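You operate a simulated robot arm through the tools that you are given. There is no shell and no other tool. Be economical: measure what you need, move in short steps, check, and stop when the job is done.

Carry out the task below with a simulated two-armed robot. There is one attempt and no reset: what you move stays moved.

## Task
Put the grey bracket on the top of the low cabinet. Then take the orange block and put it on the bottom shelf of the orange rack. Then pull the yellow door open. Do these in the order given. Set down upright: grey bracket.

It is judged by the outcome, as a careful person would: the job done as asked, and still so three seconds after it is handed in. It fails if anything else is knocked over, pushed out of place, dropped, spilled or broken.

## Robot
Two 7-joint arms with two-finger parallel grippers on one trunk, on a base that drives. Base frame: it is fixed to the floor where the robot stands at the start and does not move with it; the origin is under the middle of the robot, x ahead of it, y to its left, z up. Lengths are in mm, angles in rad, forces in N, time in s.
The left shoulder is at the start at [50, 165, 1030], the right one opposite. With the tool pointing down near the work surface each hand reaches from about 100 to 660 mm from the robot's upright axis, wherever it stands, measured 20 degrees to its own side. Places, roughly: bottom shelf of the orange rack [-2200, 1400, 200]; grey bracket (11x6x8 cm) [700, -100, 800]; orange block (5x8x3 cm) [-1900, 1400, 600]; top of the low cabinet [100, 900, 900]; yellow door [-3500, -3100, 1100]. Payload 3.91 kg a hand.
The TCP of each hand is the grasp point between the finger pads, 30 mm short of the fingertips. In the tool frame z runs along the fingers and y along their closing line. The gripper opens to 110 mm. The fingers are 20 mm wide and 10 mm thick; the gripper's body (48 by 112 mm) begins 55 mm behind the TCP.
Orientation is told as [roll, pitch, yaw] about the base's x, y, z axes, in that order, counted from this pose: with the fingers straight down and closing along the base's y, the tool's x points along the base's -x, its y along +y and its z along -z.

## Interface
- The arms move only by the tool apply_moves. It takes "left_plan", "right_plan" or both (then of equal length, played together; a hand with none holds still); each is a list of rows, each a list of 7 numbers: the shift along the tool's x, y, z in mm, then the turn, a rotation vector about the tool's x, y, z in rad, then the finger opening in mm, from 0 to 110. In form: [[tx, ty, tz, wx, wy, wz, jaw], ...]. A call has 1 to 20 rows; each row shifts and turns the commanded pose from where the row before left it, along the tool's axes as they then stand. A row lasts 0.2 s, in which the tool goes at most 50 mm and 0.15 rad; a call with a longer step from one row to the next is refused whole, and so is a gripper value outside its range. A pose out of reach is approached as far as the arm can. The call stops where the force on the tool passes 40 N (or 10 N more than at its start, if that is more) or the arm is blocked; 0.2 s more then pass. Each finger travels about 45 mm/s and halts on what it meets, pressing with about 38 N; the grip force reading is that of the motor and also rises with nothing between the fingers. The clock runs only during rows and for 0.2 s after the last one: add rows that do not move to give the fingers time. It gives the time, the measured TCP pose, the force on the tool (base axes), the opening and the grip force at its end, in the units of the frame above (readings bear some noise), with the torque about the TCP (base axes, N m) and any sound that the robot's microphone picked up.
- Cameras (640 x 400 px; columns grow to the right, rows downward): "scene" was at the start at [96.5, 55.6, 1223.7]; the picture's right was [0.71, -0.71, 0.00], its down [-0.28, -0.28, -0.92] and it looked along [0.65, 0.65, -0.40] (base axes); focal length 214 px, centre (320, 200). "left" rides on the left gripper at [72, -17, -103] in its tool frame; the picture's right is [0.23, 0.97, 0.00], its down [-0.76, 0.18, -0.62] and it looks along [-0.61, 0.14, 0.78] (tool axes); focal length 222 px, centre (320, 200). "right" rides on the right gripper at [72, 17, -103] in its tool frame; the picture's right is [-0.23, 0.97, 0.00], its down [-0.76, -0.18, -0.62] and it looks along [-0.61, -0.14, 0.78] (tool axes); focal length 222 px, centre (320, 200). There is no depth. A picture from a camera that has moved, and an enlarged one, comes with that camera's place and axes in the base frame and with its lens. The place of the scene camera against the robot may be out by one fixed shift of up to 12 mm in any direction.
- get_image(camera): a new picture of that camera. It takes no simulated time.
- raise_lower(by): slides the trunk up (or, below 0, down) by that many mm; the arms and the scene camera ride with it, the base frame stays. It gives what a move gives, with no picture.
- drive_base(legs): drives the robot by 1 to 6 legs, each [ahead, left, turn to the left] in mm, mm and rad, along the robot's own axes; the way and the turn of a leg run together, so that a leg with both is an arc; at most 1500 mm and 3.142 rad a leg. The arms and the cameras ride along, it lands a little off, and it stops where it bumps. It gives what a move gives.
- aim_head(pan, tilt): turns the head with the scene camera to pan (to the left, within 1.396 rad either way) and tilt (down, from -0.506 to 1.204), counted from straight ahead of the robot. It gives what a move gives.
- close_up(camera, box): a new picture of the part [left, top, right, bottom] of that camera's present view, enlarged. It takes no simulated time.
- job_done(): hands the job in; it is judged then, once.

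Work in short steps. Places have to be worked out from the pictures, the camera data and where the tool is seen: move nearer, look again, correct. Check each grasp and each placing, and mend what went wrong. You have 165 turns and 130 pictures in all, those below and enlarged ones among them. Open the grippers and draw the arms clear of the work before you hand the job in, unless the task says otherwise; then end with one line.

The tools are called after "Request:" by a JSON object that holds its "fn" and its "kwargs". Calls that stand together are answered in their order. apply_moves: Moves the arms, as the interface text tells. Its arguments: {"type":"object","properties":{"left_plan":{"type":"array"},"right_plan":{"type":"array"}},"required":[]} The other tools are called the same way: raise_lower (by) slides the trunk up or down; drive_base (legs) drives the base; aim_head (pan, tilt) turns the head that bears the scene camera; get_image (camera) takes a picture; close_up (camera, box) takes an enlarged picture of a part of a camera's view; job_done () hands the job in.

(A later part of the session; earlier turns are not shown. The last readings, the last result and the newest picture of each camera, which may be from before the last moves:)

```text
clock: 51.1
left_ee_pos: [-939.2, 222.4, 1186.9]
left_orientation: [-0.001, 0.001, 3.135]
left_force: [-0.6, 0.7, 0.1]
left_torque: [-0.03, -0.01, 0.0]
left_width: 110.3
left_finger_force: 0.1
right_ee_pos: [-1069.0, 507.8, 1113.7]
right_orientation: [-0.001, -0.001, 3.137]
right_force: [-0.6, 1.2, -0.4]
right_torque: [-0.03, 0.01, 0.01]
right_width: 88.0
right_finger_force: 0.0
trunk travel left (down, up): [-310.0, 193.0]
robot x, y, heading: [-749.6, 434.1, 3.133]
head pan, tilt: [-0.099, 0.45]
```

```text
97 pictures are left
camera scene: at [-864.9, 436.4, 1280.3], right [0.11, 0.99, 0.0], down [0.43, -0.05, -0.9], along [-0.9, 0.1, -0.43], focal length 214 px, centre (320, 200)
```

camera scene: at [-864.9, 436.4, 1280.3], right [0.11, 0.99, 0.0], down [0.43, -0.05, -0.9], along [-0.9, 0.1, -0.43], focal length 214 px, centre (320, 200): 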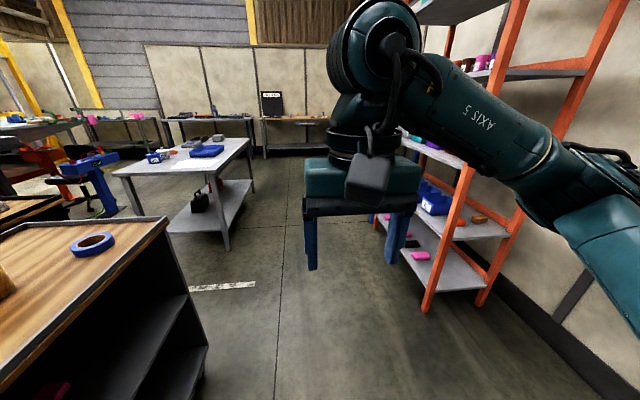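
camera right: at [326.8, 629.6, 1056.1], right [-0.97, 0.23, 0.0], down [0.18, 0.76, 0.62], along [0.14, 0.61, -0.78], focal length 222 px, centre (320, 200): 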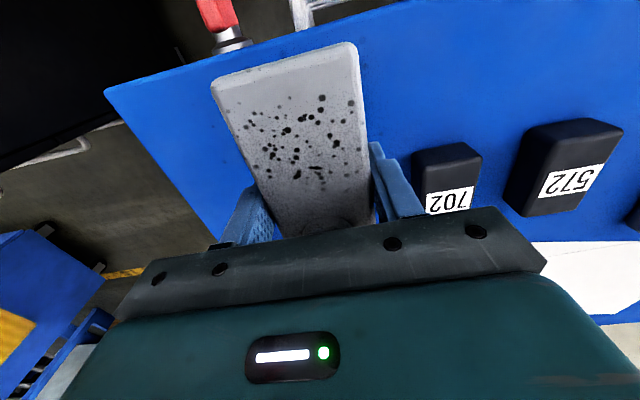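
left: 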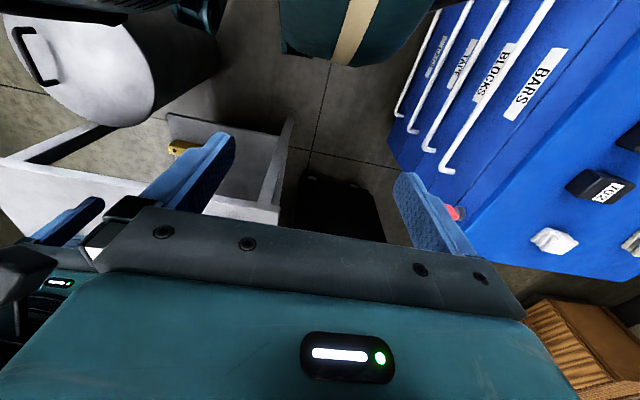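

Rack front right leg at about (-1759,1259). I drive on to x≈-1900 and turn right to face the rack, then look.

Request:
{"fn": "drive_base", "kwargs": {"legs": [[1150, 0, 0.0], [0, 0, -1.562]]}}

Request:
{"fn": "aim_head", "kwargs": {"pan": 0.1, "tilt": 0.6}}

Request:
{"fn": "get_image", "kwargs": {"camera": "scene"}}

```text
clock: 60.5
left_ee_pos: [-2079.2, 631.3, 1187.6]
left_orientation: [0.0, 0.0, 1.599]
left_force: [1.2, -0.2, -0.1]
left_torque: [-0.01, 0.02, -0.03]
left_width: 110.1
left_finger_force: 0.0
right_ee_pos: [-1798.4, 770.8, 1114.1]
right_orientation: [0.0, -0.001, 1.598]
right_force: [0.8, -0.2, 0.8]
right_torque: [-0.01, -0.02, -0.01]
right_width: 88.2
right_finger_force: 0.0
trunk travel left (down, up): [-310.0, 193.0]
robot x, y, heading: [-1857.8, 444.8, 1.597]
head pan, tilt: [-0.099, 0.45]
```

```text
clock: 61.2
left_ee_pos: [-2080.3, 630.9, 1188.7]
left_orientation: [0.0, 0.001, 1.598]
left_force: [-0.5, 0.4, 0.4]
left_torque: [-0.01, -0.01, 0.02]
left_width: 110.2
left_finger_force: 0.0
right_ee_pos: [-1799.4, 770.6, 1113.4]
right_orientation: [-0.002, 0.0, 1.6]
right_force: [1.4, -0.3, 0.0]
right_torque: [0.0, 0.03, 0.01]
right_width: 88.0
right_finger_force: 0.1
trunk travel left (down, up): [-310.0, 193.0]
robot x, y, heading: [-1863.3, 442.8, 1.598]
head pan, tilt: [0.099, 0.6]
```

```text
96 pictures are left
camera scene: at [-1870.2, 552.1, 1266.7], right [0.99, 0.13, 0.0], down [0.07, -0.56, -0.83], along [-0.1, 0.82, -0.56], focal length 214 px, centre (320, 200)
```

scene: 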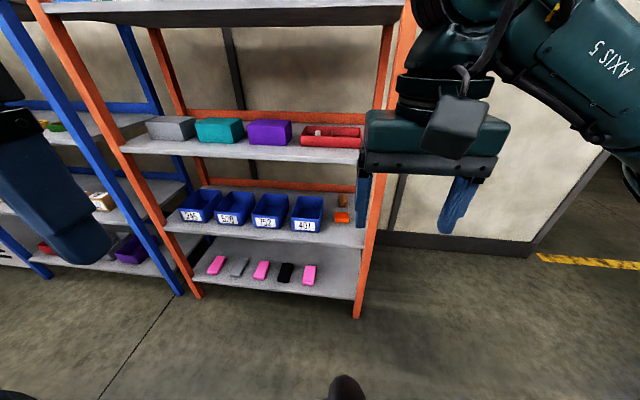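

The rack spans x≈-2728…-1733, front y≈1213, shelves at z≈186, 578, 974. I zoom on the orange block and the bottom shelf.

Request:
{"fn": "close_up", "kwargs": {"camera": "scene", "box": [280, 170, 380, 250]}}

Request:
{"fn": "close_up", "kwargs": {"camera": "scene", "box": [170, 170, 390, 320]}}

```text
5.00 times, centred on (330, 210) of scene
camera zoom: at [-1870.2, 552.1, 1266.7], right [0.99, 0.13, 0.0], down [0.07, -0.56, -0.83], along [-0.1, 0.82, -0.56], focal length 1072 px, centre (270, 150)
```

zoom: 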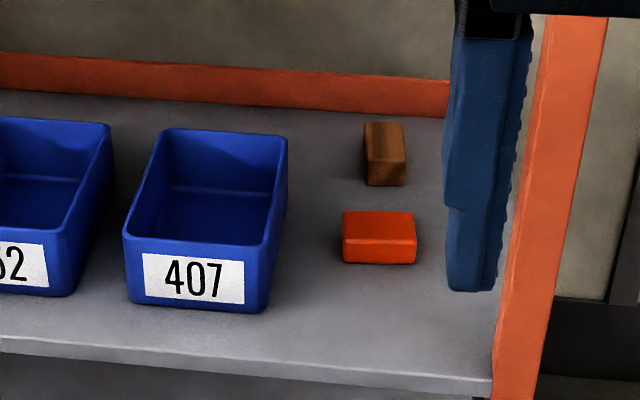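

```text
2.67 times, centred on (280, 245) of scene
camera zoom: at [-1870.2, 552.1, 1266.7], right [0.99, 0.13, 0.0], down [0.07, -0.56, -0.83], along [-0.1, 0.82, -0.56], focal length 572 px, centre (427, 80)
```

zoom: 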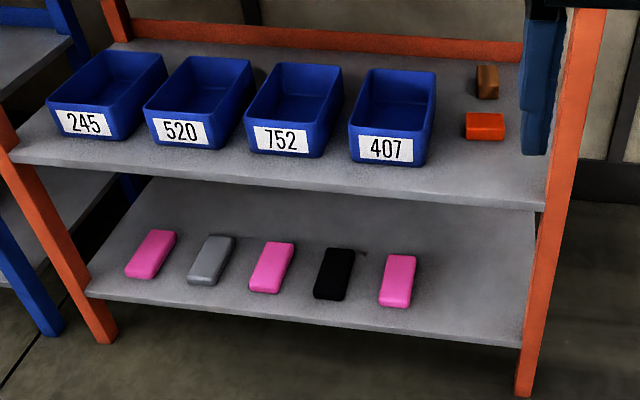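

Block: 80 mm along x, centre ≈ (-1863,1397,595). Free spot on the bottom shelf right of the last pink block (x≈-1870). I line the right shoulder up and drive nearer, then lower the trunk.

Request:
{"fn": "drive_base", "kwargs": {"legs": [[0, 170, -0.027], [280, 0, 0]]}}

Request:
{"fn": "raise_lower", "kwargs": {"by": -220}}

Request:
{"fn": "aim_head", "kwargs": {"pan": -0.3, "tilt": 0.6}}

Request:
{"fn": "get_image", "kwargs": {"camera": "scene"}}

```text
clock: 65.0
left_ee_pos: [-2245.8, 915.2, 1188.2]
left_orientation: [0.0, -0.002, 1.568]
left_force: [0.6, 0.4, -0.2]
left_torque: [0.0, 0.01, 0.02]
left_width: 110.0
left_finger_force: 0.0
right_ee_pos: [-1961.9, 1046.0, 1113.1]
right_orientation: [-0.002, -0.001, 1.568]
right_force: [0.3, 0.8, -1.0]
right_torque: [-0.03, 0.01, -0.01]
right_width: 87.9
right_finger_force: 0.1
trunk travel left (down, up): [-310.0, 193.0]
robot x, y, heading: [-2029.1, 723.3, 1.572]
head pan, tilt: [0.099, 0.6]
```

```text
clock: 67.3
left_ee_pos: [-2245.8, 913.3, 967.5]
left_orientation: [0.0, 0.001, 1.569]
left_force: [-0.1, 0.2, -0.5]
left_torque: [-0.02, 0.0, 0.01]
left_width: 110.0
left_finger_force: 0.0
right_ee_pos: [-1960.8, 1045.6, 894.9]
right_orientation: [-0.003, -0.001, 1.568]
right_force: [-0.3, -0.7, -0.3]
right_torque: [-0.02, -0.03, 0.04]
right_width: 88.1
right_finger_force: 0.1
trunk travel left (down, up): [-90.0, 413.0]
robot x, y, heading: [-2029.8, 723.3, 1.571]
head pan, tilt: [0.099, 0.6]
```

```text
clock: 68.2
left_ee_pos: [-2245.6, 913.6, 968.4]
left_orientation: [-0.001, 0.002, 1.568]
left_force: [-0.8, -0.2, 0.1]
left_torque: [0.01, -0.02, -0.02]
left_width: 109.8
left_finger_force: 0.1
right_ee_pos: [-1960.7, 1045.7, 893.9]
right_orientation: [-0.001, -0.001, 1.569]
right_force: [-0.6, 0.4, 1.2]
right_torque: [0.01, 0.03, 0.02]
right_width: 87.8
right_finger_force: 0.1
trunk travel left (down, up): [-90.0, 413.0]
robot x, y, heading: [-2031.0, 722.4, 1.569]
head pan, tilt: [-0.3, 0.6]
```

```text
93 pictures are left
camera scene: at [-2003.9, 826.0, 1046.7], right [0.96, -0.3, 0.0], down [-0.17, -0.54, -0.83], along [0.24, 0.79, -0.56], focal length 214 px, centre (320, 200)
```

scene: 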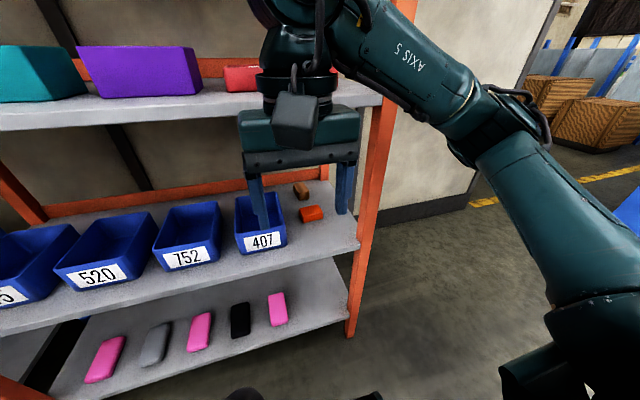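

Block at (-1861,1393) confirmed from here. I shift the right hand to its x and tilt the fingers forward 0.6 rad, outside the rack.

Request:
{"fn": "apply_moves", "kwargs": {"right_plan": [[0, -25, 0, 0, -0.15, 0, 110], [0, -25, 0, 0, -0.15, 0, 110], [0, -24, 0, 0, -0.15, 0, 110], [0, -24, 0, 0, -0.15, 0, 110], [0, 0, 0, 0, 0, 0, 110]]}}

Request:
{"fn": "get_image", "kwargs": {"camera": "right"}}

Request:
{"fn": "get_image", "kwargs": {"camera": "scene"}}

```text
clock: 69.3
left_ee_pos: [-2247.1, 915.1, 967.8]
left_orientation: [0.0, 0.0, 1.569]
left_force: [0.6, 0.4, 0.6]
left_torque: [-0.01, 0.01, -0.03]
left_width: 109.9
left_finger_force: 0.2
right_ee_pos: [-1861.2, 1045.3, 895.1]
right_orientation: [0.0, -0.604, 1.571]
right_force: [-0.1, 0.2, -0.3]
right_torque: [-0.02, -0.02, -0.02]
right_width: 109.8
right_finger_force: 0.0
trunk travel left (down, up): [-90.0, 413.0]
robot x, y, heading: [-2034.0, 723.6, 1.569]
head pan, tilt: [-0.3, 0.6]
```

```text
92 pictures are left
camera right: at [-1880.0, 928.9, 939.1], right [-0.97, 0.19, 0.13], down [0.18, 0.27, 0.95], along [0.14, 0.94, -0.3], focal length 222 px, centre (320, 200)
```

right: 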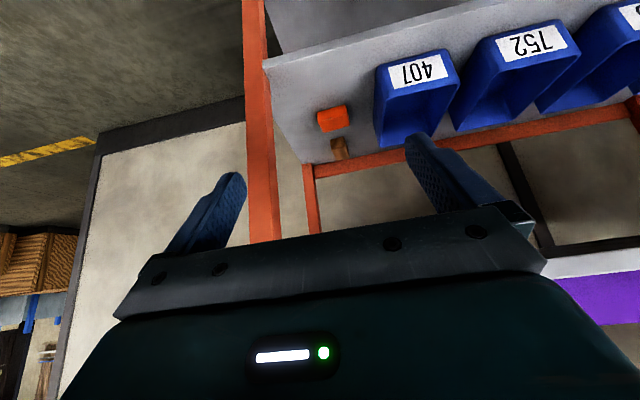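

```text
91 pictures are left
camera scene: at [-2003.8, 826.0, 1046.7], right [0.95, -0.3, 0.0], down [-0.17, -0.54, -0.83], along [0.24, 0.79, -0.56], focal length 214 px, centre (320, 200)
```

scene: 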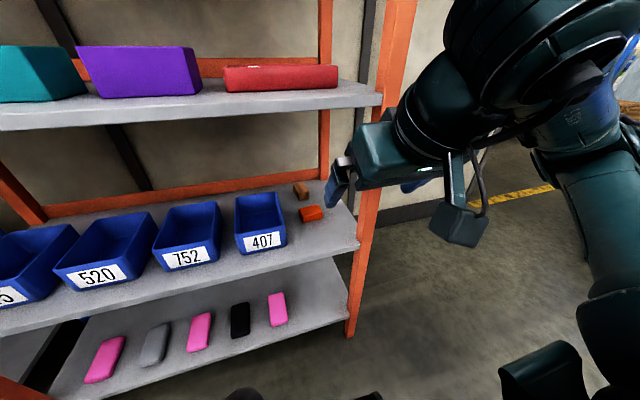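

Block from the hand camera: (-1868,1383), agrees. I lower the hand in front of the shelf gap to (y 1125, z 690).

Request:
{"fn": "apply_moves", "kwargs": {"right_plan": [[8.3, 1, 35.7, 0, 0, 0, 110], [8.3, 1, 35.7, 0, 0, 0, 110], [8.3, 1, 35.7, 0, 0, 0, 110], [8.3, 1, 35.7, 0, 0, 0, 110], [8.3, 0, 35.7, 0, 0, 0, 110], [8.3, 0, 35.7, 0, 0, 0, 110], [0, 0, 0, 0, 0, 0, 110]]}}

Request:
{"fn": "get_image", "kwargs": {"camera": "right"}}

Request:
{"fn": "get_image", "kwargs": {"camera": "scene"}}

```text
clock: 71.0
left_ee_pos: [-2246.9, 914.3, 967.3]
left_orientation: [-0.001, 0.001, 1.568]
left_force: [-1.2, 0.8, -0.7]
left_torque: [0.01, 0.02, 0.04]
left_width: 110.2
left_finger_force: 0.1
right_ee_pos: [-1865.6, 1123.3, 688.7]
right_orientation: [-0.001, -0.601, 1.571]
right_force: [0.4, 0.4, -0.1]
right_torque: [0.0, -0.02, -0.03]
right_width: 109.8
right_finger_force: 0.2
trunk travel left (down, up): [-90.0, 413.0]
robot x, y, heading: [-2033.4, 718.8, 1.568]
head pan, tilt: [-0.3, 0.6]
```

```text
90 pictures are left
camera right: at [-1883.3, 1006.3, 733.9], right [-0.97, 0.19, 0.13], down [0.18, 0.28, 0.94], along [0.14, 0.94, -0.3], focal length 222 px, centre (320, 200)
```

right: 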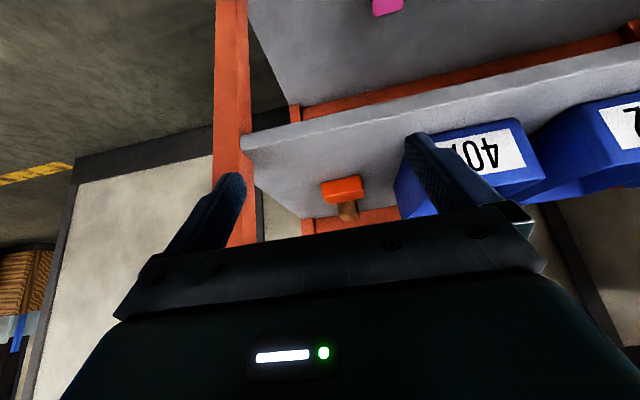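

```text
89 pictures are left
camera scene: at [-2003.8, 826.0, 1046.7], right [0.95, -0.3, 0.0], down [-0.17, -0.54, -0.83], along [0.24, 0.79, -0.56], focal length 214 px, centre (320, 200)
```

scene: 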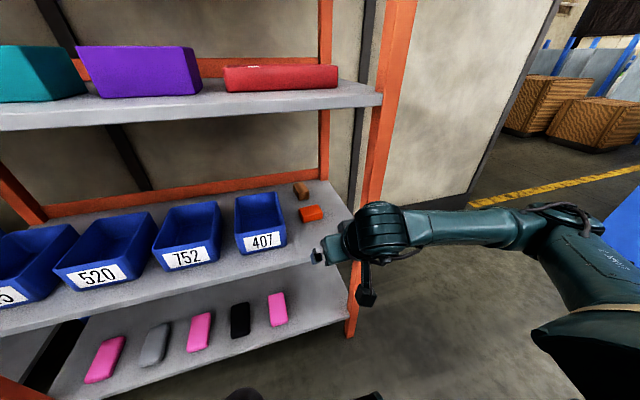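

The elbow sticks out to the right near the rack's post, so I shift the base left and back a little so that the arm will be straighter when reaching in.

Request:
{"fn": "drive_base", "kwargs": {"legs": [[-40, 85, 0]]}}

Request:
{"fn": "apply_moves", "kwargs": {"right_plan": [[-12, -21, 8, 0, 0, 0, 110], [-12, -21, 8, 0, 0, 0, 110], [-12, -21, 8, 0, 0, 0, 110], [-12, -21, 8, 0, 0, 0, 110], [0, 0, 0, 0, 0, 0, 110]]}}

Request:
{"fn": "get_image", "kwargs": {"camera": "right"}}

Request:
{"fn": "get_image", "kwargs": {"camera": "scene"}}

```text
clock: 72.3
left_ee_pos: [-2328.9, 875.2, 967.4]
left_orientation: [-0.001, -0.001, 1.569]
left_force: [0.2, 0.1, -0.4]
left_torque: [0.02, 0.01, -0.01]
left_width: 109.9
left_finger_force: 0.1
right_ee_pos: [-1947.6, 1084.7, 691.0]
right_orientation: [-0.001, -0.6, 1.569]
right_force: [-0.3, -0.3, 0.3]
right_torque: [0.01, 0.01, -0.01]
right_width: 110.0
right_finger_force: 0.0
trunk travel left (down, up): [-90.0, 413.0]
robot x, y, heading: [-2115.1, 680.6, 1.569]
head pan, tilt: [-0.3, 0.6]
```

```text
clock: 73.5
left_ee_pos: [-2329.8, 874.4, 966.6]
left_orientation: [-0.001, -0.001, 1.57]
left_force: [-0.5, 0.0, -0.5]
left_torque: [-0.01, -0.04, 0.03]
left_width: 109.9
left_finger_force: 0.1
right_ee_pos: [-1864.5, 1142.4, 689.4]
right_orientation: [-0.002, -0.6, 1.571]
right_force: [-0.4, -0.1, -0.1]
right_torque: [0.02, 0.03, -0.02]
right_width: 109.7
right_finger_force: 0.0
trunk travel left (down, up): [-90.0, 413.0]
robot x, y, heading: [-2114.6, 684.1, 1.569]
head pan, tilt: [-0.3, 0.6]
```

```text
88 pictures are left
camera right: at [-1882.2, 1024.7, 734.6], right [-0.97, 0.19, 0.13], down [0.18, 0.28, 0.94], along [0.14, 0.94, -0.3], focal length 222 px, centre (320, 200)
```

right: 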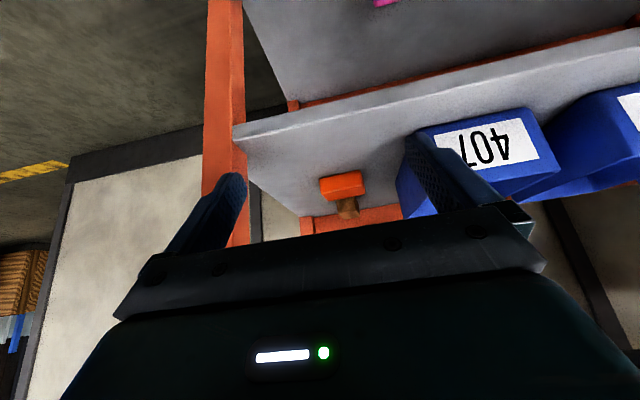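

```text
87 pictures are left
camera scene: at [-2086.5, 786.1, 1046.7], right [0.95, -0.3, 0.0], down [-0.17, -0.54, -0.83], along [0.24, 0.79, -0.56], focal length 214 px, centre (320, 200)
```

scene: 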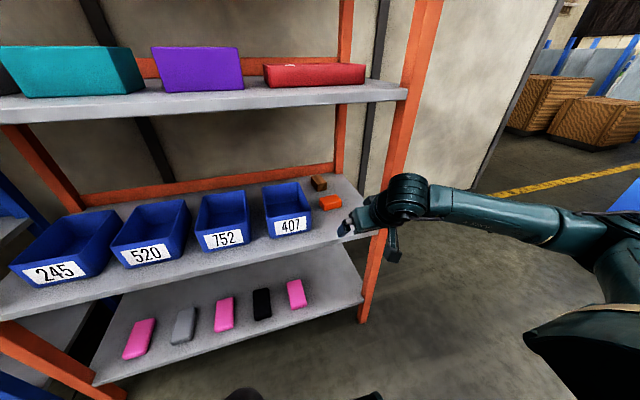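

The right forearm would brush the rack's post on the way in. The left arm's elbow goes to the open side, so I use the left arm: first draw the right arm back to its tucked pose.

Request:
{"fn": "apply_moves", "kwargs": {"right_plan": [[0, 0, -40, 0, 0, 0, 110], [0, 22, -30, 0, 0, 0, 110], [0, 22, -30, 0, 0, 0, 110], [0, 22, -30, 0, 0, 0, 110], [0, 22, -30, 0, 0, 0, 110], [0, 22, -30, 0, 0, 0, 110], [0, 22, -30, 0, 0, 0, 110], [0, 22, -28, 0, 0, 0, 110], [0, 22, 0, 0, 0.15, 0, 110], [0, 0, 0, 0, 0.15, 0, 110], [0, 0, 0, 0, 0.15, 0, 110], [0, 0, 0, 0, 0.15, 0, 110], [0, 0, 0, 0, 0, 0, 110]]}}

Request:
{"fn": "drive_base", "kwargs": {"legs": [[-60, 0, 0], [0, -370, 0], [50, 0, 0]]}}

Request:
{"fn": "aim_head", "kwargs": {"pan": 0.2, "tilt": 0.6}}

Request:
{"fn": "get_image", "kwargs": {"camera": "scene"}}

```text
clock: 76.3
left_ee_pos: [-2329.0, 875.1, 967.9]
left_orientation: [-0.001, 0.001, 1.569]
left_force: [0.0, 0.6, 0.2]
left_torque: [-0.03, 0.03, -0.02]
left_width: 110.1
left_finger_force: 0.1
right_ee_pos: [-2039.0, 1000.6, 893.9]
right_orientation: [-0.002, 0.001, 1.572]
right_force: [0.0, -0.6, 0.3]
right_torque: [0.02, 0.01, 0.0]
right_width: 110.1
right_finger_force: 0.1
trunk travel left (down, up): [-90.0, 413.0]
robot x, y, heading: [-2115.7, 681.9, 1.569]
head pan, tilt: [-0.3, 0.6]
```

```text
clock: 81.2
left_ee_pos: [-1958.3, 865.5, 967.9]
left_orientation: [0.0, 0.0, 1.562]
left_force: [-0.1, -0.5, 0.4]
left_torque: [-0.03, -0.02, 0.02]
left_width: 109.9
left_finger_force: 0.0
right_ee_pos: [-1669.1, 989.5, 895.5]
right_orientation: [-0.002, -0.001, 1.562]
right_force: [-0.1, -1.0, -0.2]
right_torque: [0.02, 0.0, -0.01]
right_width: 110.1
right_finger_force: 0.0
trunk travel left (down, up): [-90.0, 413.0]
robot x, y, heading: [-1746.8, 672.2, 1.561]
head pan, tilt: [-0.3, 0.6]
```

```text
clock: 82.2
left_ee_pos: [-1959.0, 864.9, 968.0]
left_orientation: [-0.001, -0.001, 1.562]
left_force: [-0.1, 0.0, 0.3]
left_torque: [0.02, 0.01, -0.01]
left_width: 109.9
left_finger_force: 0.1
right_ee_pos: [-1668.7, 988.5, 894.8]
right_orientation: [-0.001, -0.002, 1.563]
right_force: [0.5, -0.7, -0.8]
right_torque: [0.0, 0.0, -0.01]
right_width: 110.2
right_finger_force: 0.0
trunk travel left (down, up): [-90.0, 413.0]
robot x, y, heading: [-1745.7, 670.5, 1.568]
head pan, tilt: [0.201, 0.6]
```

```text
86 pictures are left
camera scene: at [-1760.3, 777.4, 1046.7], right [0.98, 0.19, 0.0], down [0.11, -0.55, -0.83], along [-0.16, 0.81, -0.56], focal length 214 px, centre (320, 200)
```

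scene: 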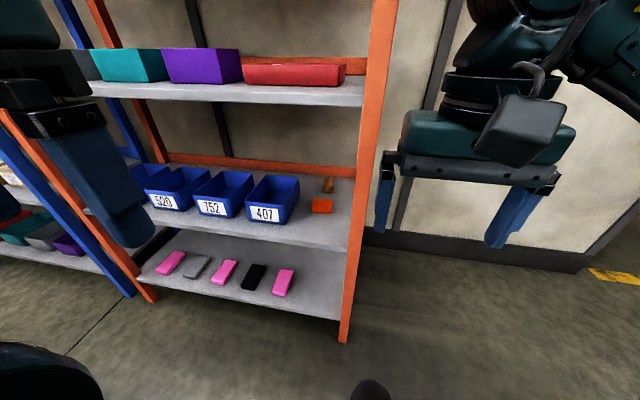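

Now the left arm: shift to the block's x, tilt forward and lower to in front of the gap, clear of the rack front.

Request:
{"fn": "apply_moves", "kwargs": {"left_plan": [[0, -24, 0, 0, -0.15, 0, 110], [0, -23, 0, 0, -0.15, 0, 110], [0, -23, 0, 0, -0.15, 0, 110], [0, -23, 0, 0, -0.15, 0, 110], [-6, 0, 37, 0, 0, 0, 110], [-6, 0, 38, 0, 0, 0, 110], [-6, 0, 38, 0, 0, 0, 110], [-6, 0, 38, 0, 0, 0, 110], [-6, 0, 38, 0, 0, 0, 110], [-6, 0, 38, 0, 0, 0, 110], [-6, 0, 38, 0, 0, 0, 110], [-6, 0, 38, 0, 0, 0, 110], [-6, 0, 38, 0, 0, 0, 110], [-6, 0, 38, 0, 0, 0, 110], [0, 0, 0, 0, 0, 0, 110]]}}

Request:
{"fn": "get_image", "kwargs": {"camera": "left"}}

Request:
{"fn": "get_image", "kwargs": {"camera": "scene"}}

```text
clock: 83.2
left_ee_pos: [-1882.2, 871.3, 969.1]
left_orientation: [-0.017, -0.524, 1.58]
left_force: [0.3, 0.7, -0.1]
left_torque: [-0.02, -0.01, -0.02]
left_width: 109.9
left_finger_force: 0.1
right_ee_pos: [-1668.3, 989.7, 896.9]
right_orientation: [0.0, -0.002, 1.562]
right_force: [-0.1, -0.5, -0.6]
right_torque: [0.01, -0.03, -0.02]
right_width: 110.3
right_finger_force: 0.0
trunk travel left (down, up): [-90.0, 413.0]
robot x, y, heading: [-1745.6, 673.3, 1.557]
head pan, tilt: [0.201, 0.6]
stopped in row 4 (left hand): the force on the tool passed its limit at 106 N (the readings are from after the stop); the commanded pose is now the measured one
```

```text
85 pictures are left
camera left: at [-1865.2, 756.9, 1024.5], right [-0.97, -0.2, -0.13], down [-0.19, 0.35, 0.92], along [-0.14, 0.92, -0.37], focal length 222 px, centre (320, 200)
```

left: 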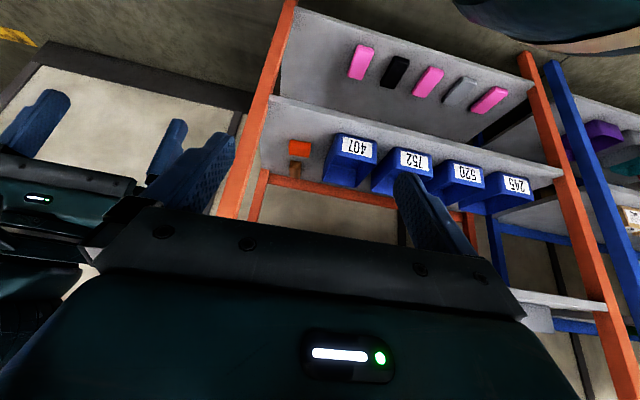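

```text
84 pictures are left
camera scene: at [-1750.4, 778.9, 1046.7], right [1.0, 0.07, 0.0], down [0.04, -0.56, -0.83], along [-0.06, 0.82, -0.56], focal length 214 px, centre (320, 200)
```

scene: 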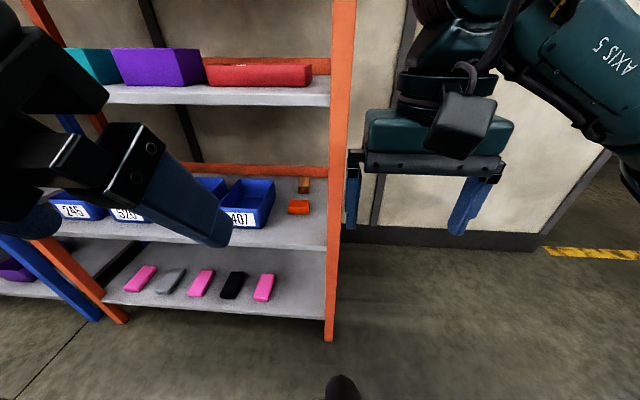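

The left wrist bumped the robot's own head (its view turned slightly). I move the hand left and forward-down away from the head.

Request:
{"fn": "apply_moves", "kwargs": {"left_plan": [[0, 20, 0, 0, 0, 0, 110], [0, 25, 0, 0, 0, 0, 110], [0, 25, 15, 0, 0, 0, 110], [-10, 0, 35, 0, 0, 0, 110], [-10, 0, 35, 0, 0, 0, 110], [0, 0, 0, 0, 0, 0, 110]]}}

Request:
{"fn": "get_image", "kwargs": {"camera": "scene"}}

```text
clock: 84.5
left_ee_pos: [-1949.5, 929.3, 903.4]
left_orientation: [-0.018, -0.525, 1.583]
left_force: [-0.6, -1.4, 0.5]
left_torque: [-0.02, 0.02, -0.03]
left_width: 109.9
left_finger_force: 0.0
right_ee_pos: [-1668.6, 988.2, 895.5]
right_orientation: [-0.002, -0.002, 1.561]
right_force: [0.7, 0.2, 0.5]
right_torque: [-0.04, 0.03, -0.01]
right_width: 109.9
right_finger_force: 0.1
trunk travel left (down, up): [-90.0, 413.0]
robot x, y, heading: [-1747.1, 673.0, 1.559]
head pan, tilt: [0.201, 0.6]
```

```text
83 pictures are left
camera scene: at [-1760.4, 777.5, 1046.7], right [0.98, 0.19, 0.0], down [0.11, -0.55, -0.83], along [-0.16, 0.81, -0.56], focal length 214 px, centre (320, 200)
```

scene: 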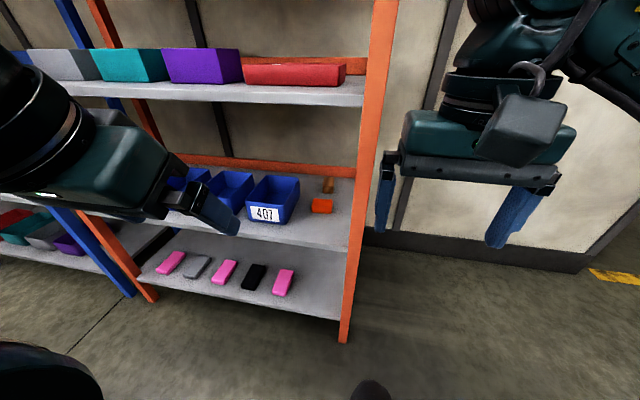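

The head is back to its aim. I continue forward and down first, then shift right to the block's line.

Request:
{"fn": "apply_moves", "kwargs": {"left_plan": [[-4, 0, 33, 0, 0, 0, 110], [-4, 0, 33, 0, 0, 0, 110], [-4, 0, 33, 0, 0, 0, 110], [-4, 0, 33, 0, 0, 0, 110], [-4, 0, 33, 0, 0, 0, 110], [-4, 0, 33, 0, -0.075, 0, 110], [-3, -28, 8, 0, 0, 0, 110], [-3, -28, 8, 0, 0, 0, 110], [-3, -28, 8, 0, 0, 0, 110], [0, 0, 20, 0, 0, 0, 110], [0, 0, 0, 0, 0, 0, 110]]}}

Request:
{"fn": "get_image", "kwargs": {"camera": "left"}}

Request:
{"fn": "get_image", "kwargs": {"camera": "scene"}}

```text
clock: 87.0
left_ee_pos: [-1862.4, 1093.4, 726.1]
left_orientation: [-0.017, -0.596, 1.586]
left_force: [0.6, 0.5, -1.1]
left_torque: [0.03, -0.01, 0.0]
left_width: 110.3
left_finger_force: 0.0
left hand out of reach, approached as far as the arm can: row 1, 2
right_ee_pos: [-1668.7, 989.1, 895.1]
right_orientation: [-0.001, -0.002, 1.562]
right_force: [0.2, 0.4, 0.2]
right_torque: [-0.01, -0.01, 0.01]
right_width: 109.9
right_finger_force: 0.1
trunk travel left (down, up): [-90.0, 413.0]
robot x, y, heading: [-1743.4, 668.6, 1.563]
head pan, tilt: [0.201, 0.6]
```

```text
82 pictures are left
camera left: at [-1844.9, 976.3, 772.7], right [-0.97, -0.19, -0.14], down [-0.19, 0.28, 0.94], along [-0.14, 0.94, -0.31], focal length 222 px, centre (320, 200)
```

left: 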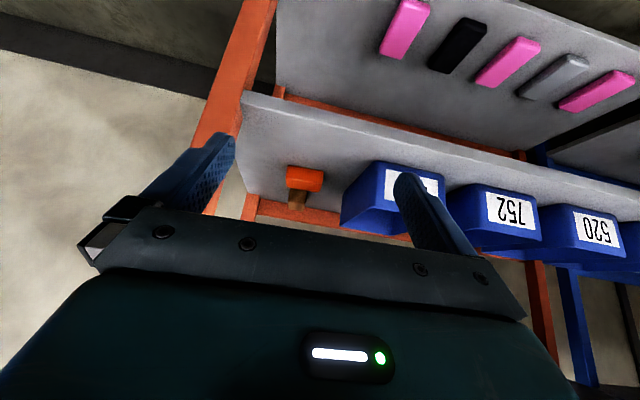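

```text
81 pictures are left
camera scene: at [-1760.4, 777.5, 1046.7], right [0.98, 0.19, 0.0], down [0.11, -0.55, -0.83], along [-0.16, 0.81, -0.56], focal length 214 px, centre (320, 200)
```

scene: 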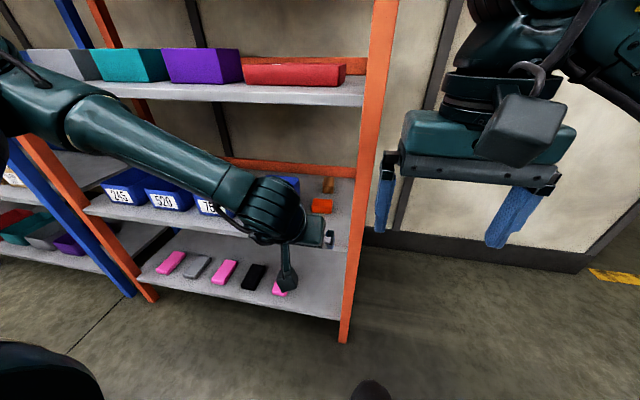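

Reading the left camera: block at (-1869,1388). The corridor between bin 407 (right side x≈-1960) and post is adequate. I advance to y≈1300, z≈680 and check.

Request:
{"fn": "apply_moves", "kwargs": {"left_plan": [[-24.3, 0.5, 25.7, 0, 0, 0, 110], [-24.3, 0.5, 25.7, 0, 0, 0, 110], [-24.3, 0.5, 25.7, 0, 0, 0, 110], [-24.3, 0.5, 25.7, 0, 0, 0, 110], [-24.3, 0, 25.7, 0, 0, 0, 110], [-24.3, 0, 25.7, 0, 0, 0, 110], [0, 0, 0, 0, 0, 0, 110]]}}

Request:
{"fn": "get_image", "kwargs": {"camera": "left"}}

Request:
{"fn": "get_image", "kwargs": {"camera": "scene"}}

```text
clock: 88.5
left_ee_pos: [-1913.9, 1266.4, 704.7]
left_orientation: [-0.016, -0.599, 1.584]
left_force: [-0.4, -0.2, -0.1]
left_torque: [-0.01, 0.01, 0.0]
left_width: 110.0
left_finger_force: 0.1
left hand out of reach, approached as far as the arm can: row 3, 4, 5, 6
right_ee_pos: [-1668.4, 990.4, 895.7]
right_orientation: [-0.002, -0.003, 1.56]
right_force: [-0.3, 0.1, -0.9]
right_torque: [0.03, -0.01, 0.03]
right_width: 109.9
right_finger_force: 0.1
trunk travel left (down, up): [-90.0, 413.0]
robot x, y, heading: [-1745.3, 672.2, 1.559]
head pan, tilt: [0.201, 0.6]
```

```text
80 pictures are left
camera left: at [-1896.7, 1149.2, 750.5], right [-0.97, -0.19, -0.14], down [-0.19, 0.28, 0.94], along [-0.14, 0.94, -0.31], focal length 222 px, centre (320, 200)
```

left: 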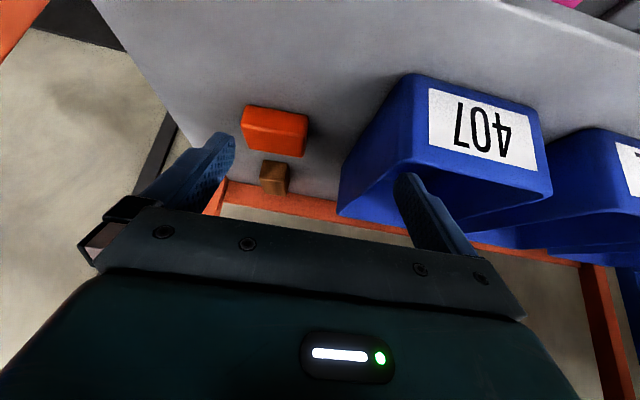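

```text
79 pictures are left
camera scene: at [-1760.4, 777.5, 1046.7], right [0.98, 0.19, 0.0], down [0.11, -0.55, -0.83], along [-0.16, 0.81, -0.56], focal length 214 px, centre (320, 200)
```

scene: 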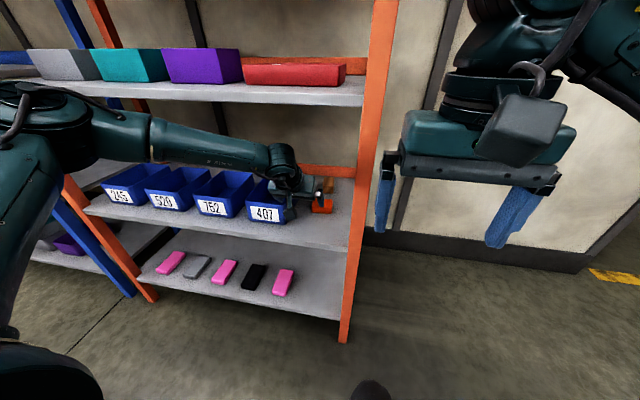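

The left arm reports out of reach at this tilt (x drifted left), likely a wrist limit. A more upright tool still fits between the shelves, so I withdraw, reduce the tilt to 0.3 and lower the trunk.

Request:
{"fn": "apply_moves", "kwargs": {"left_plan": [[22.6, 0, -20, 0, 0, 0, 110], [22.6, 0, -20, 0, 0, 0, 110], [22.6, 0, -20, 0, 0, 0, 110], [22.6, 0, -20, 0, 0, 0, 110], [22.6, 0, -20, 0, 0, 0, 110], [0, 0, 0, 0, 0.15, 0, 110], [0, 0, 0, 0, 0.15, 0, 110], [0, 0, 0, 0, 0, 0, 110]]}}

Request:
{"fn": "raise_lower", "kwargs": {"by": -85}}

Request:
{"fn": "get_image", "kwargs": {"camera": "scene"}}

```text
clock: 90.3
left_ee_pos: [-1913.1, 1115.8, 724.9]
left_orientation: [-0.015, -0.298, 1.58]
left_force: [0.0, 0.2, 1.2]
left_torque: [-0.01, -0.01, -0.01]
left_width: 110.0
left_finger_force: 0.0
right_ee_pos: [-1668.2, 989.5, 894.9]
right_orientation: [0.001, -0.003, 1.563]
right_force: [-0.7, -0.5, -0.2]
right_torque: [0.01, 0.0, 0.0]
right_width: 110.0
right_finger_force: 0.0
trunk travel left (down, up): [-90.0, 413.0]
robot x, y, heading: [-1743.4, 670.9, 1.564]
head pan, tilt: [0.201, 0.6]
```

```text
clock: 91.6
left_ee_pos: [-1912.7, 1116.6, 638.6]
left_orientation: [-0.016, -0.297, 1.579]
left_force: [-0.4, -0.3, 1.0]
left_torque: [0.0, 0.01, 0.02]
left_width: 109.9
left_finger_force: 0.0
right_ee_pos: [-1669.0, 990.2, 811.0]
right_orientation: [0.0, -0.002, 1.564]
right_force: [-1.2, 0.0, -0.3]
right_torque: [-0.01, 0.01, 0.01]
right_width: 110.2
right_finger_force: 0.1
trunk travel left (down, up): [-5.0, 498.0]
robot x, y, heading: [-1745.3, 672.2, 1.556]
head pan, tilt: [0.201, 0.6]
```

```text
78 pictures are left
camera scene: at [-1760.4, 777.4, 961.7], right [0.98, 0.19, 0.0], down [0.11, -0.55, -0.83], along [-0.16, 0.81, -0.56], focal length 214 px, centre (320, 200)
```

scene: 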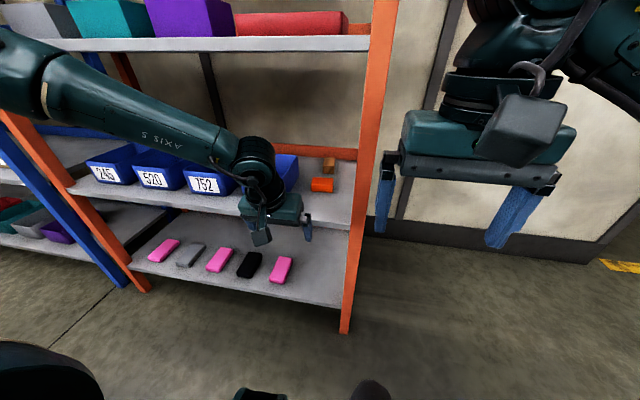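

Raise the hand to z≈690 and shift it onto the block's line, then drive the base forward/right so that the left arm reaches in.

Request:
{"fn": "apply_moves", "kwargs": {"left_plan": [[-7, -11, -24, 0, 0, 0, 110], [-8, -11, -24, 0, 0, 0, 110], [0, -11, 0, 0, 0, 0, 110], [0, -11, 0, 0, 0, 0, 110], [0, 0, 0, 0, 0, 0, 110]]}}

Request:
{"fn": "drive_base", "kwargs": {"legs": [[80, -60, 0.01]]}}

Request:
{"fn": "get_image", "kwargs": {"camera": "left"}}

Request:
{"fn": "get_image", "kwargs": {"camera": "scene"}}

```text
clock: 92.8
left_ee_pos: [-1869.5, 1116.3, 690.2]
left_orientation: [-0.016, -0.3, 1.579]
left_force: [-0.6, 0.3, 0.2]
left_torque: [0.02, 0.0, 0.01]
left_width: 110.1
left_finger_force: 0.0
right_ee_pos: [-1668.2, 990.6, 810.2]
right_orientation: [-0.001, -0.002, 1.563]
right_force: [0.4, -0.4, -0.3]
right_torque: [-0.01, 0.0, 0.02]
right_width: 109.8
right_finger_force: 0.1
trunk travel left (down, up): [-5.0, 498.0]
robot x, y, heading: [-1743.7, 670.8, 1.562]
head pan, tilt: [0.201, 0.6]
```

```text
clock: 94.0
left_ee_pos: [-1811.8, 1194.0, 690.4]
left_orientation: [-0.014, -0.3, 1.59]
left_force: [0.1, -0.1, -0.5]
left_torque: [0.03, 0.01, -0.03]
left_width: 110.1
left_finger_force: 0.1
right_ee_pos: [-1610.3, 1068.9, 810.6]
right_orientation: [-0.002, 0.0, 1.576]
right_force: [0.0, 0.1, -0.3]
right_torque: [-0.02, 0.01, 0.01]
right_width: 110.0
right_finger_force: 0.0
trunk travel left (down, up): [-5.0, 498.0]
robot x, y, heading: [-1680.1, 748.4, 1.575]
head pan, tilt: [0.201, 0.6]
```

```text
77 pictures are left
camera left: at [-1795.4, 1095.9, 769.2], right [-0.97, -0.23, -0.08], down [-0.2, 0.54, 0.82], along [-0.15, 0.81, -0.57], focal length 222 px, centre (320, 200)
```

left: 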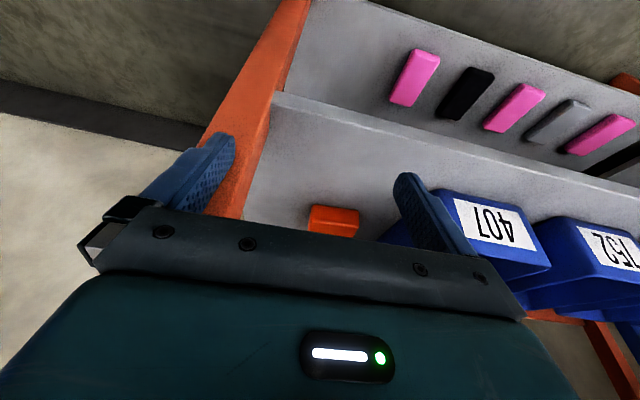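

```text
76 pictures are left
camera scene: at [-1699.5, 856.2, 961.7], right [0.98, 0.2, 0.0], down [0.11, -0.55, -0.83], along [-0.17, 0.81, -0.56], focal length 214 px, centre (320, 200)
```

scene: 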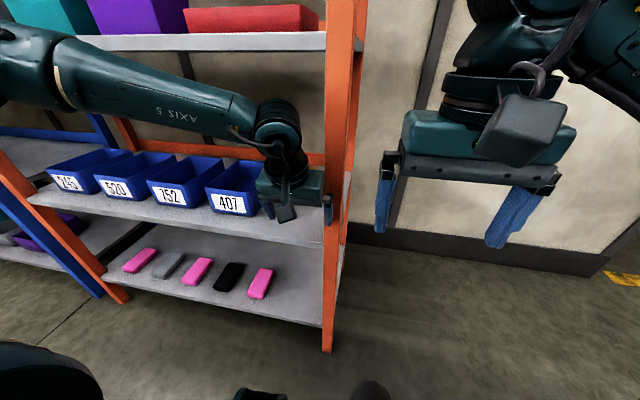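

Block reads (-1874,1386). I shift left off the post, then advance to y≈1300.

Request:
{"fn": "apply_moves", "kwargs": {"left_plan": [[0, 29, 0, 0, 0, 0, 110], [0, 29, 0, 0, 0, 0, 110], [-24.5, 0, 10, 0, 0, 0, 110], [-24.5, 0, 10, 0, 0, 0, 110], [-24.5, 0, 10, 0, 0, 0, 110], [-24.5, 0, 10, 0, 0, 0, 110], [0, 0, 0, 0, 0, 0, 110]]}}

Request:
{"fn": "get_image", "kwargs": {"camera": "left"}}

Request:
{"fn": "get_image", "kwargs": {"camera": "scene"}}

```text
clock: 95.6
left_ee_pos: [-1871.7, 1298.7, 678.4]
left_orientation: [-0.014, -0.3, 1.59]
left_force: [0.9, 0.5, -0.3]
left_torque: [0.01, 0.0, 0.01]
left_width: 110.2
left_finger_force: 0.1
right_ee_pos: [-1609.7, 1070.0, 810.6]
right_orientation: [-0.002, -0.003, 1.575]
right_force: [0.5, -0.2, 0.4]
right_torque: [-0.03, 0.01, -0.02]
right_width: 110.2
right_finger_force: 0.0
trunk travel left (down, up): [-5.0, 498.0]
robot x, y, heading: [-1684.3, 747.4, 1.575]
head pan, tilt: [0.201, 0.6]
```

```text
75 pictures are left
camera left: at [-1854.5, 1200.5, 758.1], right [-0.97, -0.23, -0.08], down [-0.2, 0.54, 0.82], along [-0.15, 0.81, -0.57], focal length 222 px, centre (320, 200)
```

left: 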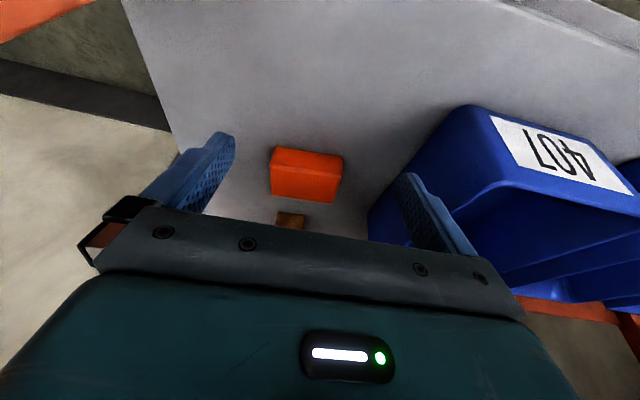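

```text
74 pictures are left
camera scene: at [-1699.5, 856.3, 961.7], right [0.98, 0.2, 0.0], down [0.11, -0.55, -0.83], along [-0.17, 0.81, -0.56], focal length 214 px, centre (320, 200)
```

scene: 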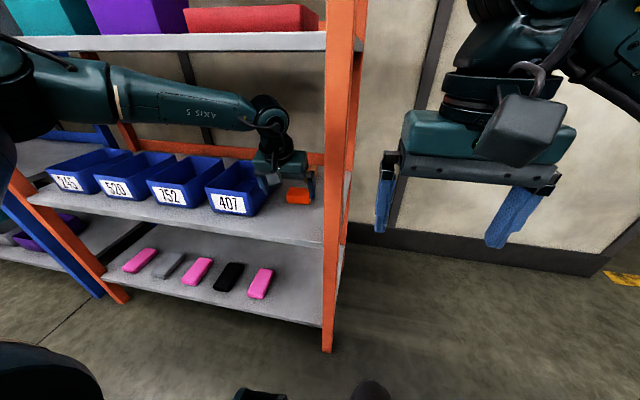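

Reach works now. Block centre reads (-1872,1388). I advance halfway to (y 1345, z 650) and check the elbow against the upper shelf.

Request:
{"fn": "apply_moves", "kwargs": {"left_plan": [[-12, 0, 13.5, 0, 0, 0, 110], [-12, 0, 13.5, 0, 0, 0, 110], [-12, 0, 13.5, 0, 0, 0, 110], [0, 0, 0, 0, 0, 0, 110]]}}

Request:
{"fn": "aim_head", "kwargs": {"pan": 0.6, "tilt": 0.35}}

Request:
{"fn": "get_image", "kwargs": {"camera": "scene"}}

Request:
{"fn": "get_image", "kwargs": {"camera": "left"}}

```text
clock: 96.6
left_ee_pos: [-1879.8, 1336.2, 652.6]
left_orientation: [-0.015, -0.3, 1.59]
left_force: [-0.8, -0.3, 0.4]
left_torque: [0.0, 0.01, -0.04]
left_width: 110.0
left_finger_force: 0.0
left hand out of reach, approached as far as the arm can: row 3
right_ee_pos: [-1609.6, 1070.0, 810.3]
right_orientation: [0.0, -0.002, 1.574]
right_force: [0.6, 0.5, -0.7]
right_torque: [-0.02, -0.03, 0.02]
right_width: 110.0
right_finger_force: 0.0
trunk travel left (down, up): [-5.0, 498.0]
robot x, y, heading: [-1682.9, 749.7, 1.573]
head pan, tilt: [0.201, 0.6]
```

```text
clock: 97.5
left_ee_pos: [-1880.3, 1335.6, 653.7]
left_orientation: [-0.014, -0.299, 1.591]
left_force: [-0.1, 0.2, -0.3]
left_torque: [-0.02, 0.0, 0.02]
left_width: 109.8
left_finger_force: 0.0
right_ee_pos: [-1609.5, 1069.6, 810.2]
right_orientation: [-0.001, -0.001, 1.573]
right_force: [0.3, -0.6, -0.3]
right_torque: [-0.01, -0.01, 0.04]
right_width: 109.8
right_finger_force: 0.1
trunk travel left (down, up): [-5.0, 498.0]
robot x, y, heading: [-1684.6, 748.9, 1.573]
head pan, tilt: [0.6, 0.351]
```

```text
73 pictures are left
camera scene: at [-1734.4, 846.4, 984.4], right [0.82, 0.57, 0.0], down [0.2, -0.28, -0.94], along [-0.53, 0.77, -0.34], focal length 214 px, centre (320, 200)
```

scene: 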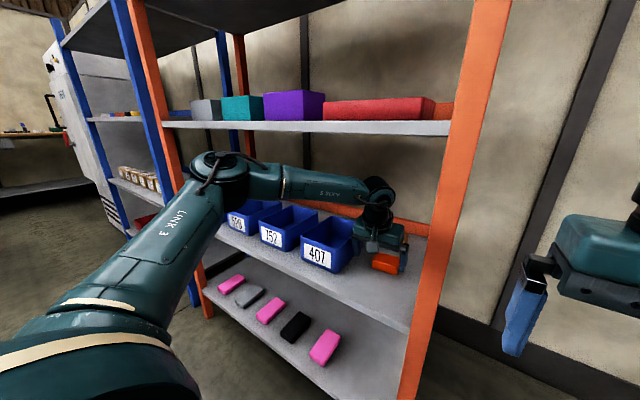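

```text
72 pictures are left
camera left: at [-1862.1, 1237.2, 731.9], right [-0.97, -0.23, -0.08], down [-0.2, 0.54, 0.82], along [-0.15, 0.81, -0.57], focal length 222 px, centre (320, 200)
```

left: 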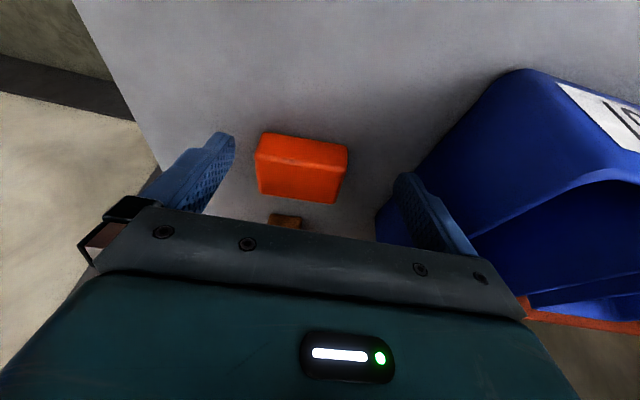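

The arm is at its limit at ~590 ahead, so I pull the hand back slightly and drive the base forward 65 mm instead.

Request:
{"fn": "apply_moves", "kwargs": {"left_plan": [[12, -4, -8, 0, 0, 0, 110], [12, -4, -5, 0, 0, 0, 110], [0, 0, 0, 0, 0, 0, 110]]}}

Request:
{"fn": "drive_base", "kwargs": {"legs": [[65, 0, 0]]}}

Request:
{"fn": "get_image", "kwargs": {"camera": "scene"}}

Request:
{"fn": "get_image", "kwargs": {"camera": "left"}}

```text
clock: 98.2
left_ee_pos: [-1871.0, 1309.3, 658.7]
left_orientation: [-0.016, -0.3, 1.593]
left_force: [-1.2, -0.2, -0.6]
left_torque: [0.0, 0.01, 0.0]
left_width: 110.1
left_finger_force: 0.0
right_ee_pos: [-1608.7, 1070.1, 810.5]
right_orientation: [0.001, -0.002, 1.575]
right_force: [0.6, 0.0, 0.4]
right_torque: [-0.01, 0.0, 0.01]
right_width: 110.1
right_finger_force: 0.1
trunk travel left (down, up): [-5.0, 498.0]
robot x, y, heading: [-1684.0, 751.0, 1.573]
head pan, tilt: [0.6, 0.351]
```

```text
clock: 99.2
left_ee_pos: [-1871.5, 1374.5, 659.0]
left_orientation: [-0.017, -0.299, 1.592]
left_force: [0.4, 0.4, -1.0]
left_torque: [0.01, 0.01, 0.0]
left_width: 110.0
left_finger_force: 0.1
right_ee_pos: [-1609.6, 1133.5, 810.0]
right_orientation: [-0.002, -0.003, 1.575]
right_force: [0.1, -0.6, -0.4]
right_torque: [0.02, -0.04, -0.03]
right_width: 109.8
right_finger_force: 0.0
trunk travel left (down, up): [-5.0, 498.0]
robot x, y, heading: [-1683.8, 813.7, 1.576]
head pan, tilt: [0.6, 0.351]
```

```text
71 pictures are left
camera scene: at [-1734.6, 910.4, 984.5], right [0.82, 0.57, 0.0], down [0.19, -0.28, -0.94], along [-0.53, 0.77, -0.34], focal length 214 px, centre (320, 200)
```

scene: 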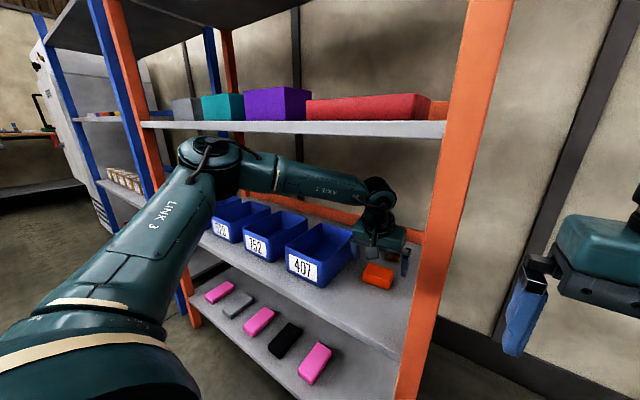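

```text
70 pictures are left
camera left: at [-1853.2, 1276.0, 737.6], right [-0.97, -0.23, -0.08], down [-0.2, 0.54, 0.82], along [-0.15, 0.81, -0.57], focal length 222 px, centre (320, 200)
```

left: 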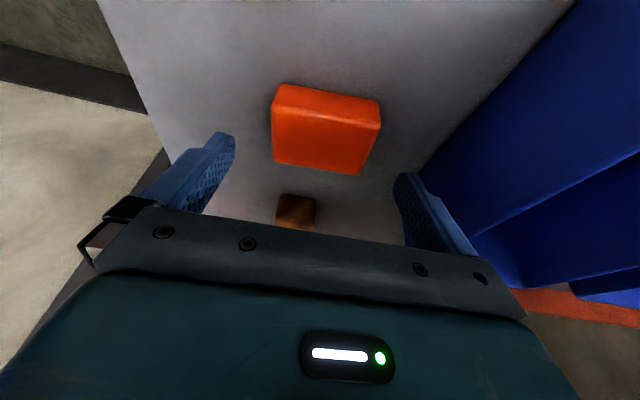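

Block centre y≈1386, x≈-1870, directly between the fingers; the elbow clears the shelf edge. I lower to z≈618.

Request:
{"fn": "apply_moves", "kwargs": {"left_plan": [[2, 0, 15, 0, 0, 0, 110], [2, 0, 15, 0, 0, 0, 110], [1.5, 0, 11, 0, 0, 0, 110], [0, 0, 0, 0, 0, 0, 110]]}}

Request:
{"fn": "get_image", "kwargs": {"camera": "left"}}

Request:
{"fn": "get_image", "kwargs": {"camera": "scene"}}

```text
clock: 100.2
left_ee_pos: [-1870.2, 1382.0, 623.2]
left_orientation: [-0.017, -0.308, 1.592]
left_force: [-2.0, -17.1, 27.0]
left_torque: [-0.52, 1.63, 0.89]
left_width: 109.9
left_finger_force: 0.1
right_ee_pos: [-1609.3, 1130.5, 812.4]
right_orientation: [-0.001, -0.004, 1.574]
right_force: [-0.1, -0.6, -0.3]
right_torque: [-0.01, -0.02, 0.02]
right_width: 109.7
right_finger_force: 0.1
trunk travel left (down, up): [-5.0, 498.0]
robot x, y, heading: [-1683.1, 813.2, 1.579]
head pan, tilt: [0.6, 0.351]
```

```text
69 pictures are left
camera left: at [-1852.8, 1281.6, 700.8], right [-0.97, -0.23, -0.08], down [-0.2, 0.53, 0.82], along [-0.15, 0.81, -0.56], focal length 222 px, centre (320, 200)
```

left: 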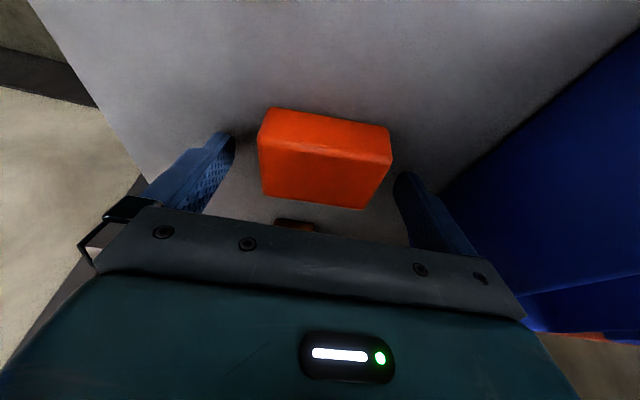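

```text
68 pictures are left
camera scene: at [-1734.0, 908.0, 985.3], right [0.82, 0.57, 0.0], down [0.19, -0.28, -0.94], along [-0.53, 0.77, -0.34], focal length 214 px, centre (320, 200)
```

scene: 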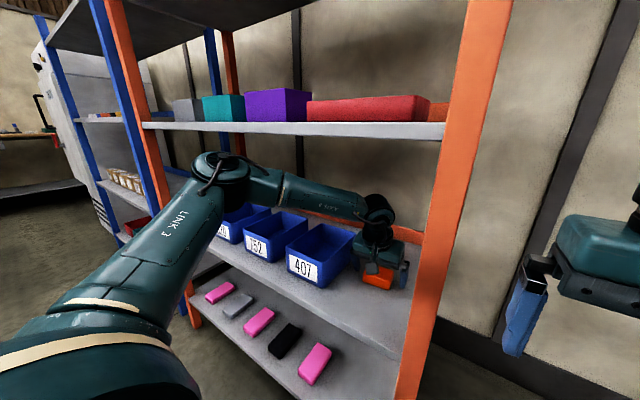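

The left fingertip touches the shelf (≈z 590), so the shelf is a bit higher than thought. I rise 4 mm and close on the block.

Request:
{"fn": "apply_moves", "kwargs": {"left_plan": [[-1, 0, -4, 0, 0, 0, 110], [0, 0, 0, 0, 0, 0, 95], [0, 0, 0, 0, 0, 0, 75], [0, 0, 0, 0, 0, 0, 60], [0, 0, 0, 0, 0, 0, 60], [0, 0, 0, 0, 0, 0, 60]]}}

Request:
{"fn": "get_image", "kwargs": {"camera": "left"}}

```text
clock: 101.6
left_ee_pos: [-1868.0, 1380.7, 622.4]
left_orientation: [-0.018, -0.301, 1.59]
left_force: [1.0, 1.7, 9.0]
left_torque: [0.09, 0.32, -0.18]
left_width: 69.4
left_finger_force: 38.4
right_ee_pos: [-1609.4, 1133.1, 811.6]
right_orientation: [0.0, -0.002, 1.574]
right_force: [0.4, 0.3, -0.2]
right_torque: [0.03, 0.03, 0.02]
right_width: 109.8
right_finger_force: 0.0
trunk travel left (down, up): [-5.0, 498.0]
robot x, y, heading: [-1682.8, 815.6, 1.579]
head pan, tilt: [0.6, 0.351]
```

```text
67 pictures are left
camera left: at [-1851.0, 1282.3, 701.2], right [-0.97, -0.23, -0.08], down [-0.2, 0.54, 0.82], along [-0.14, 0.81, -0.57], focal length 222 px, centre (320, 200)
```

left: 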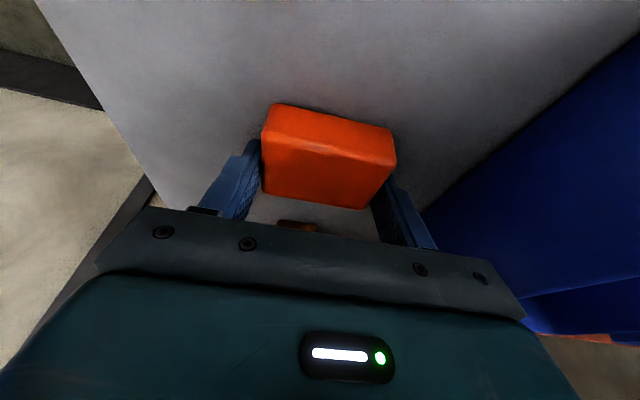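

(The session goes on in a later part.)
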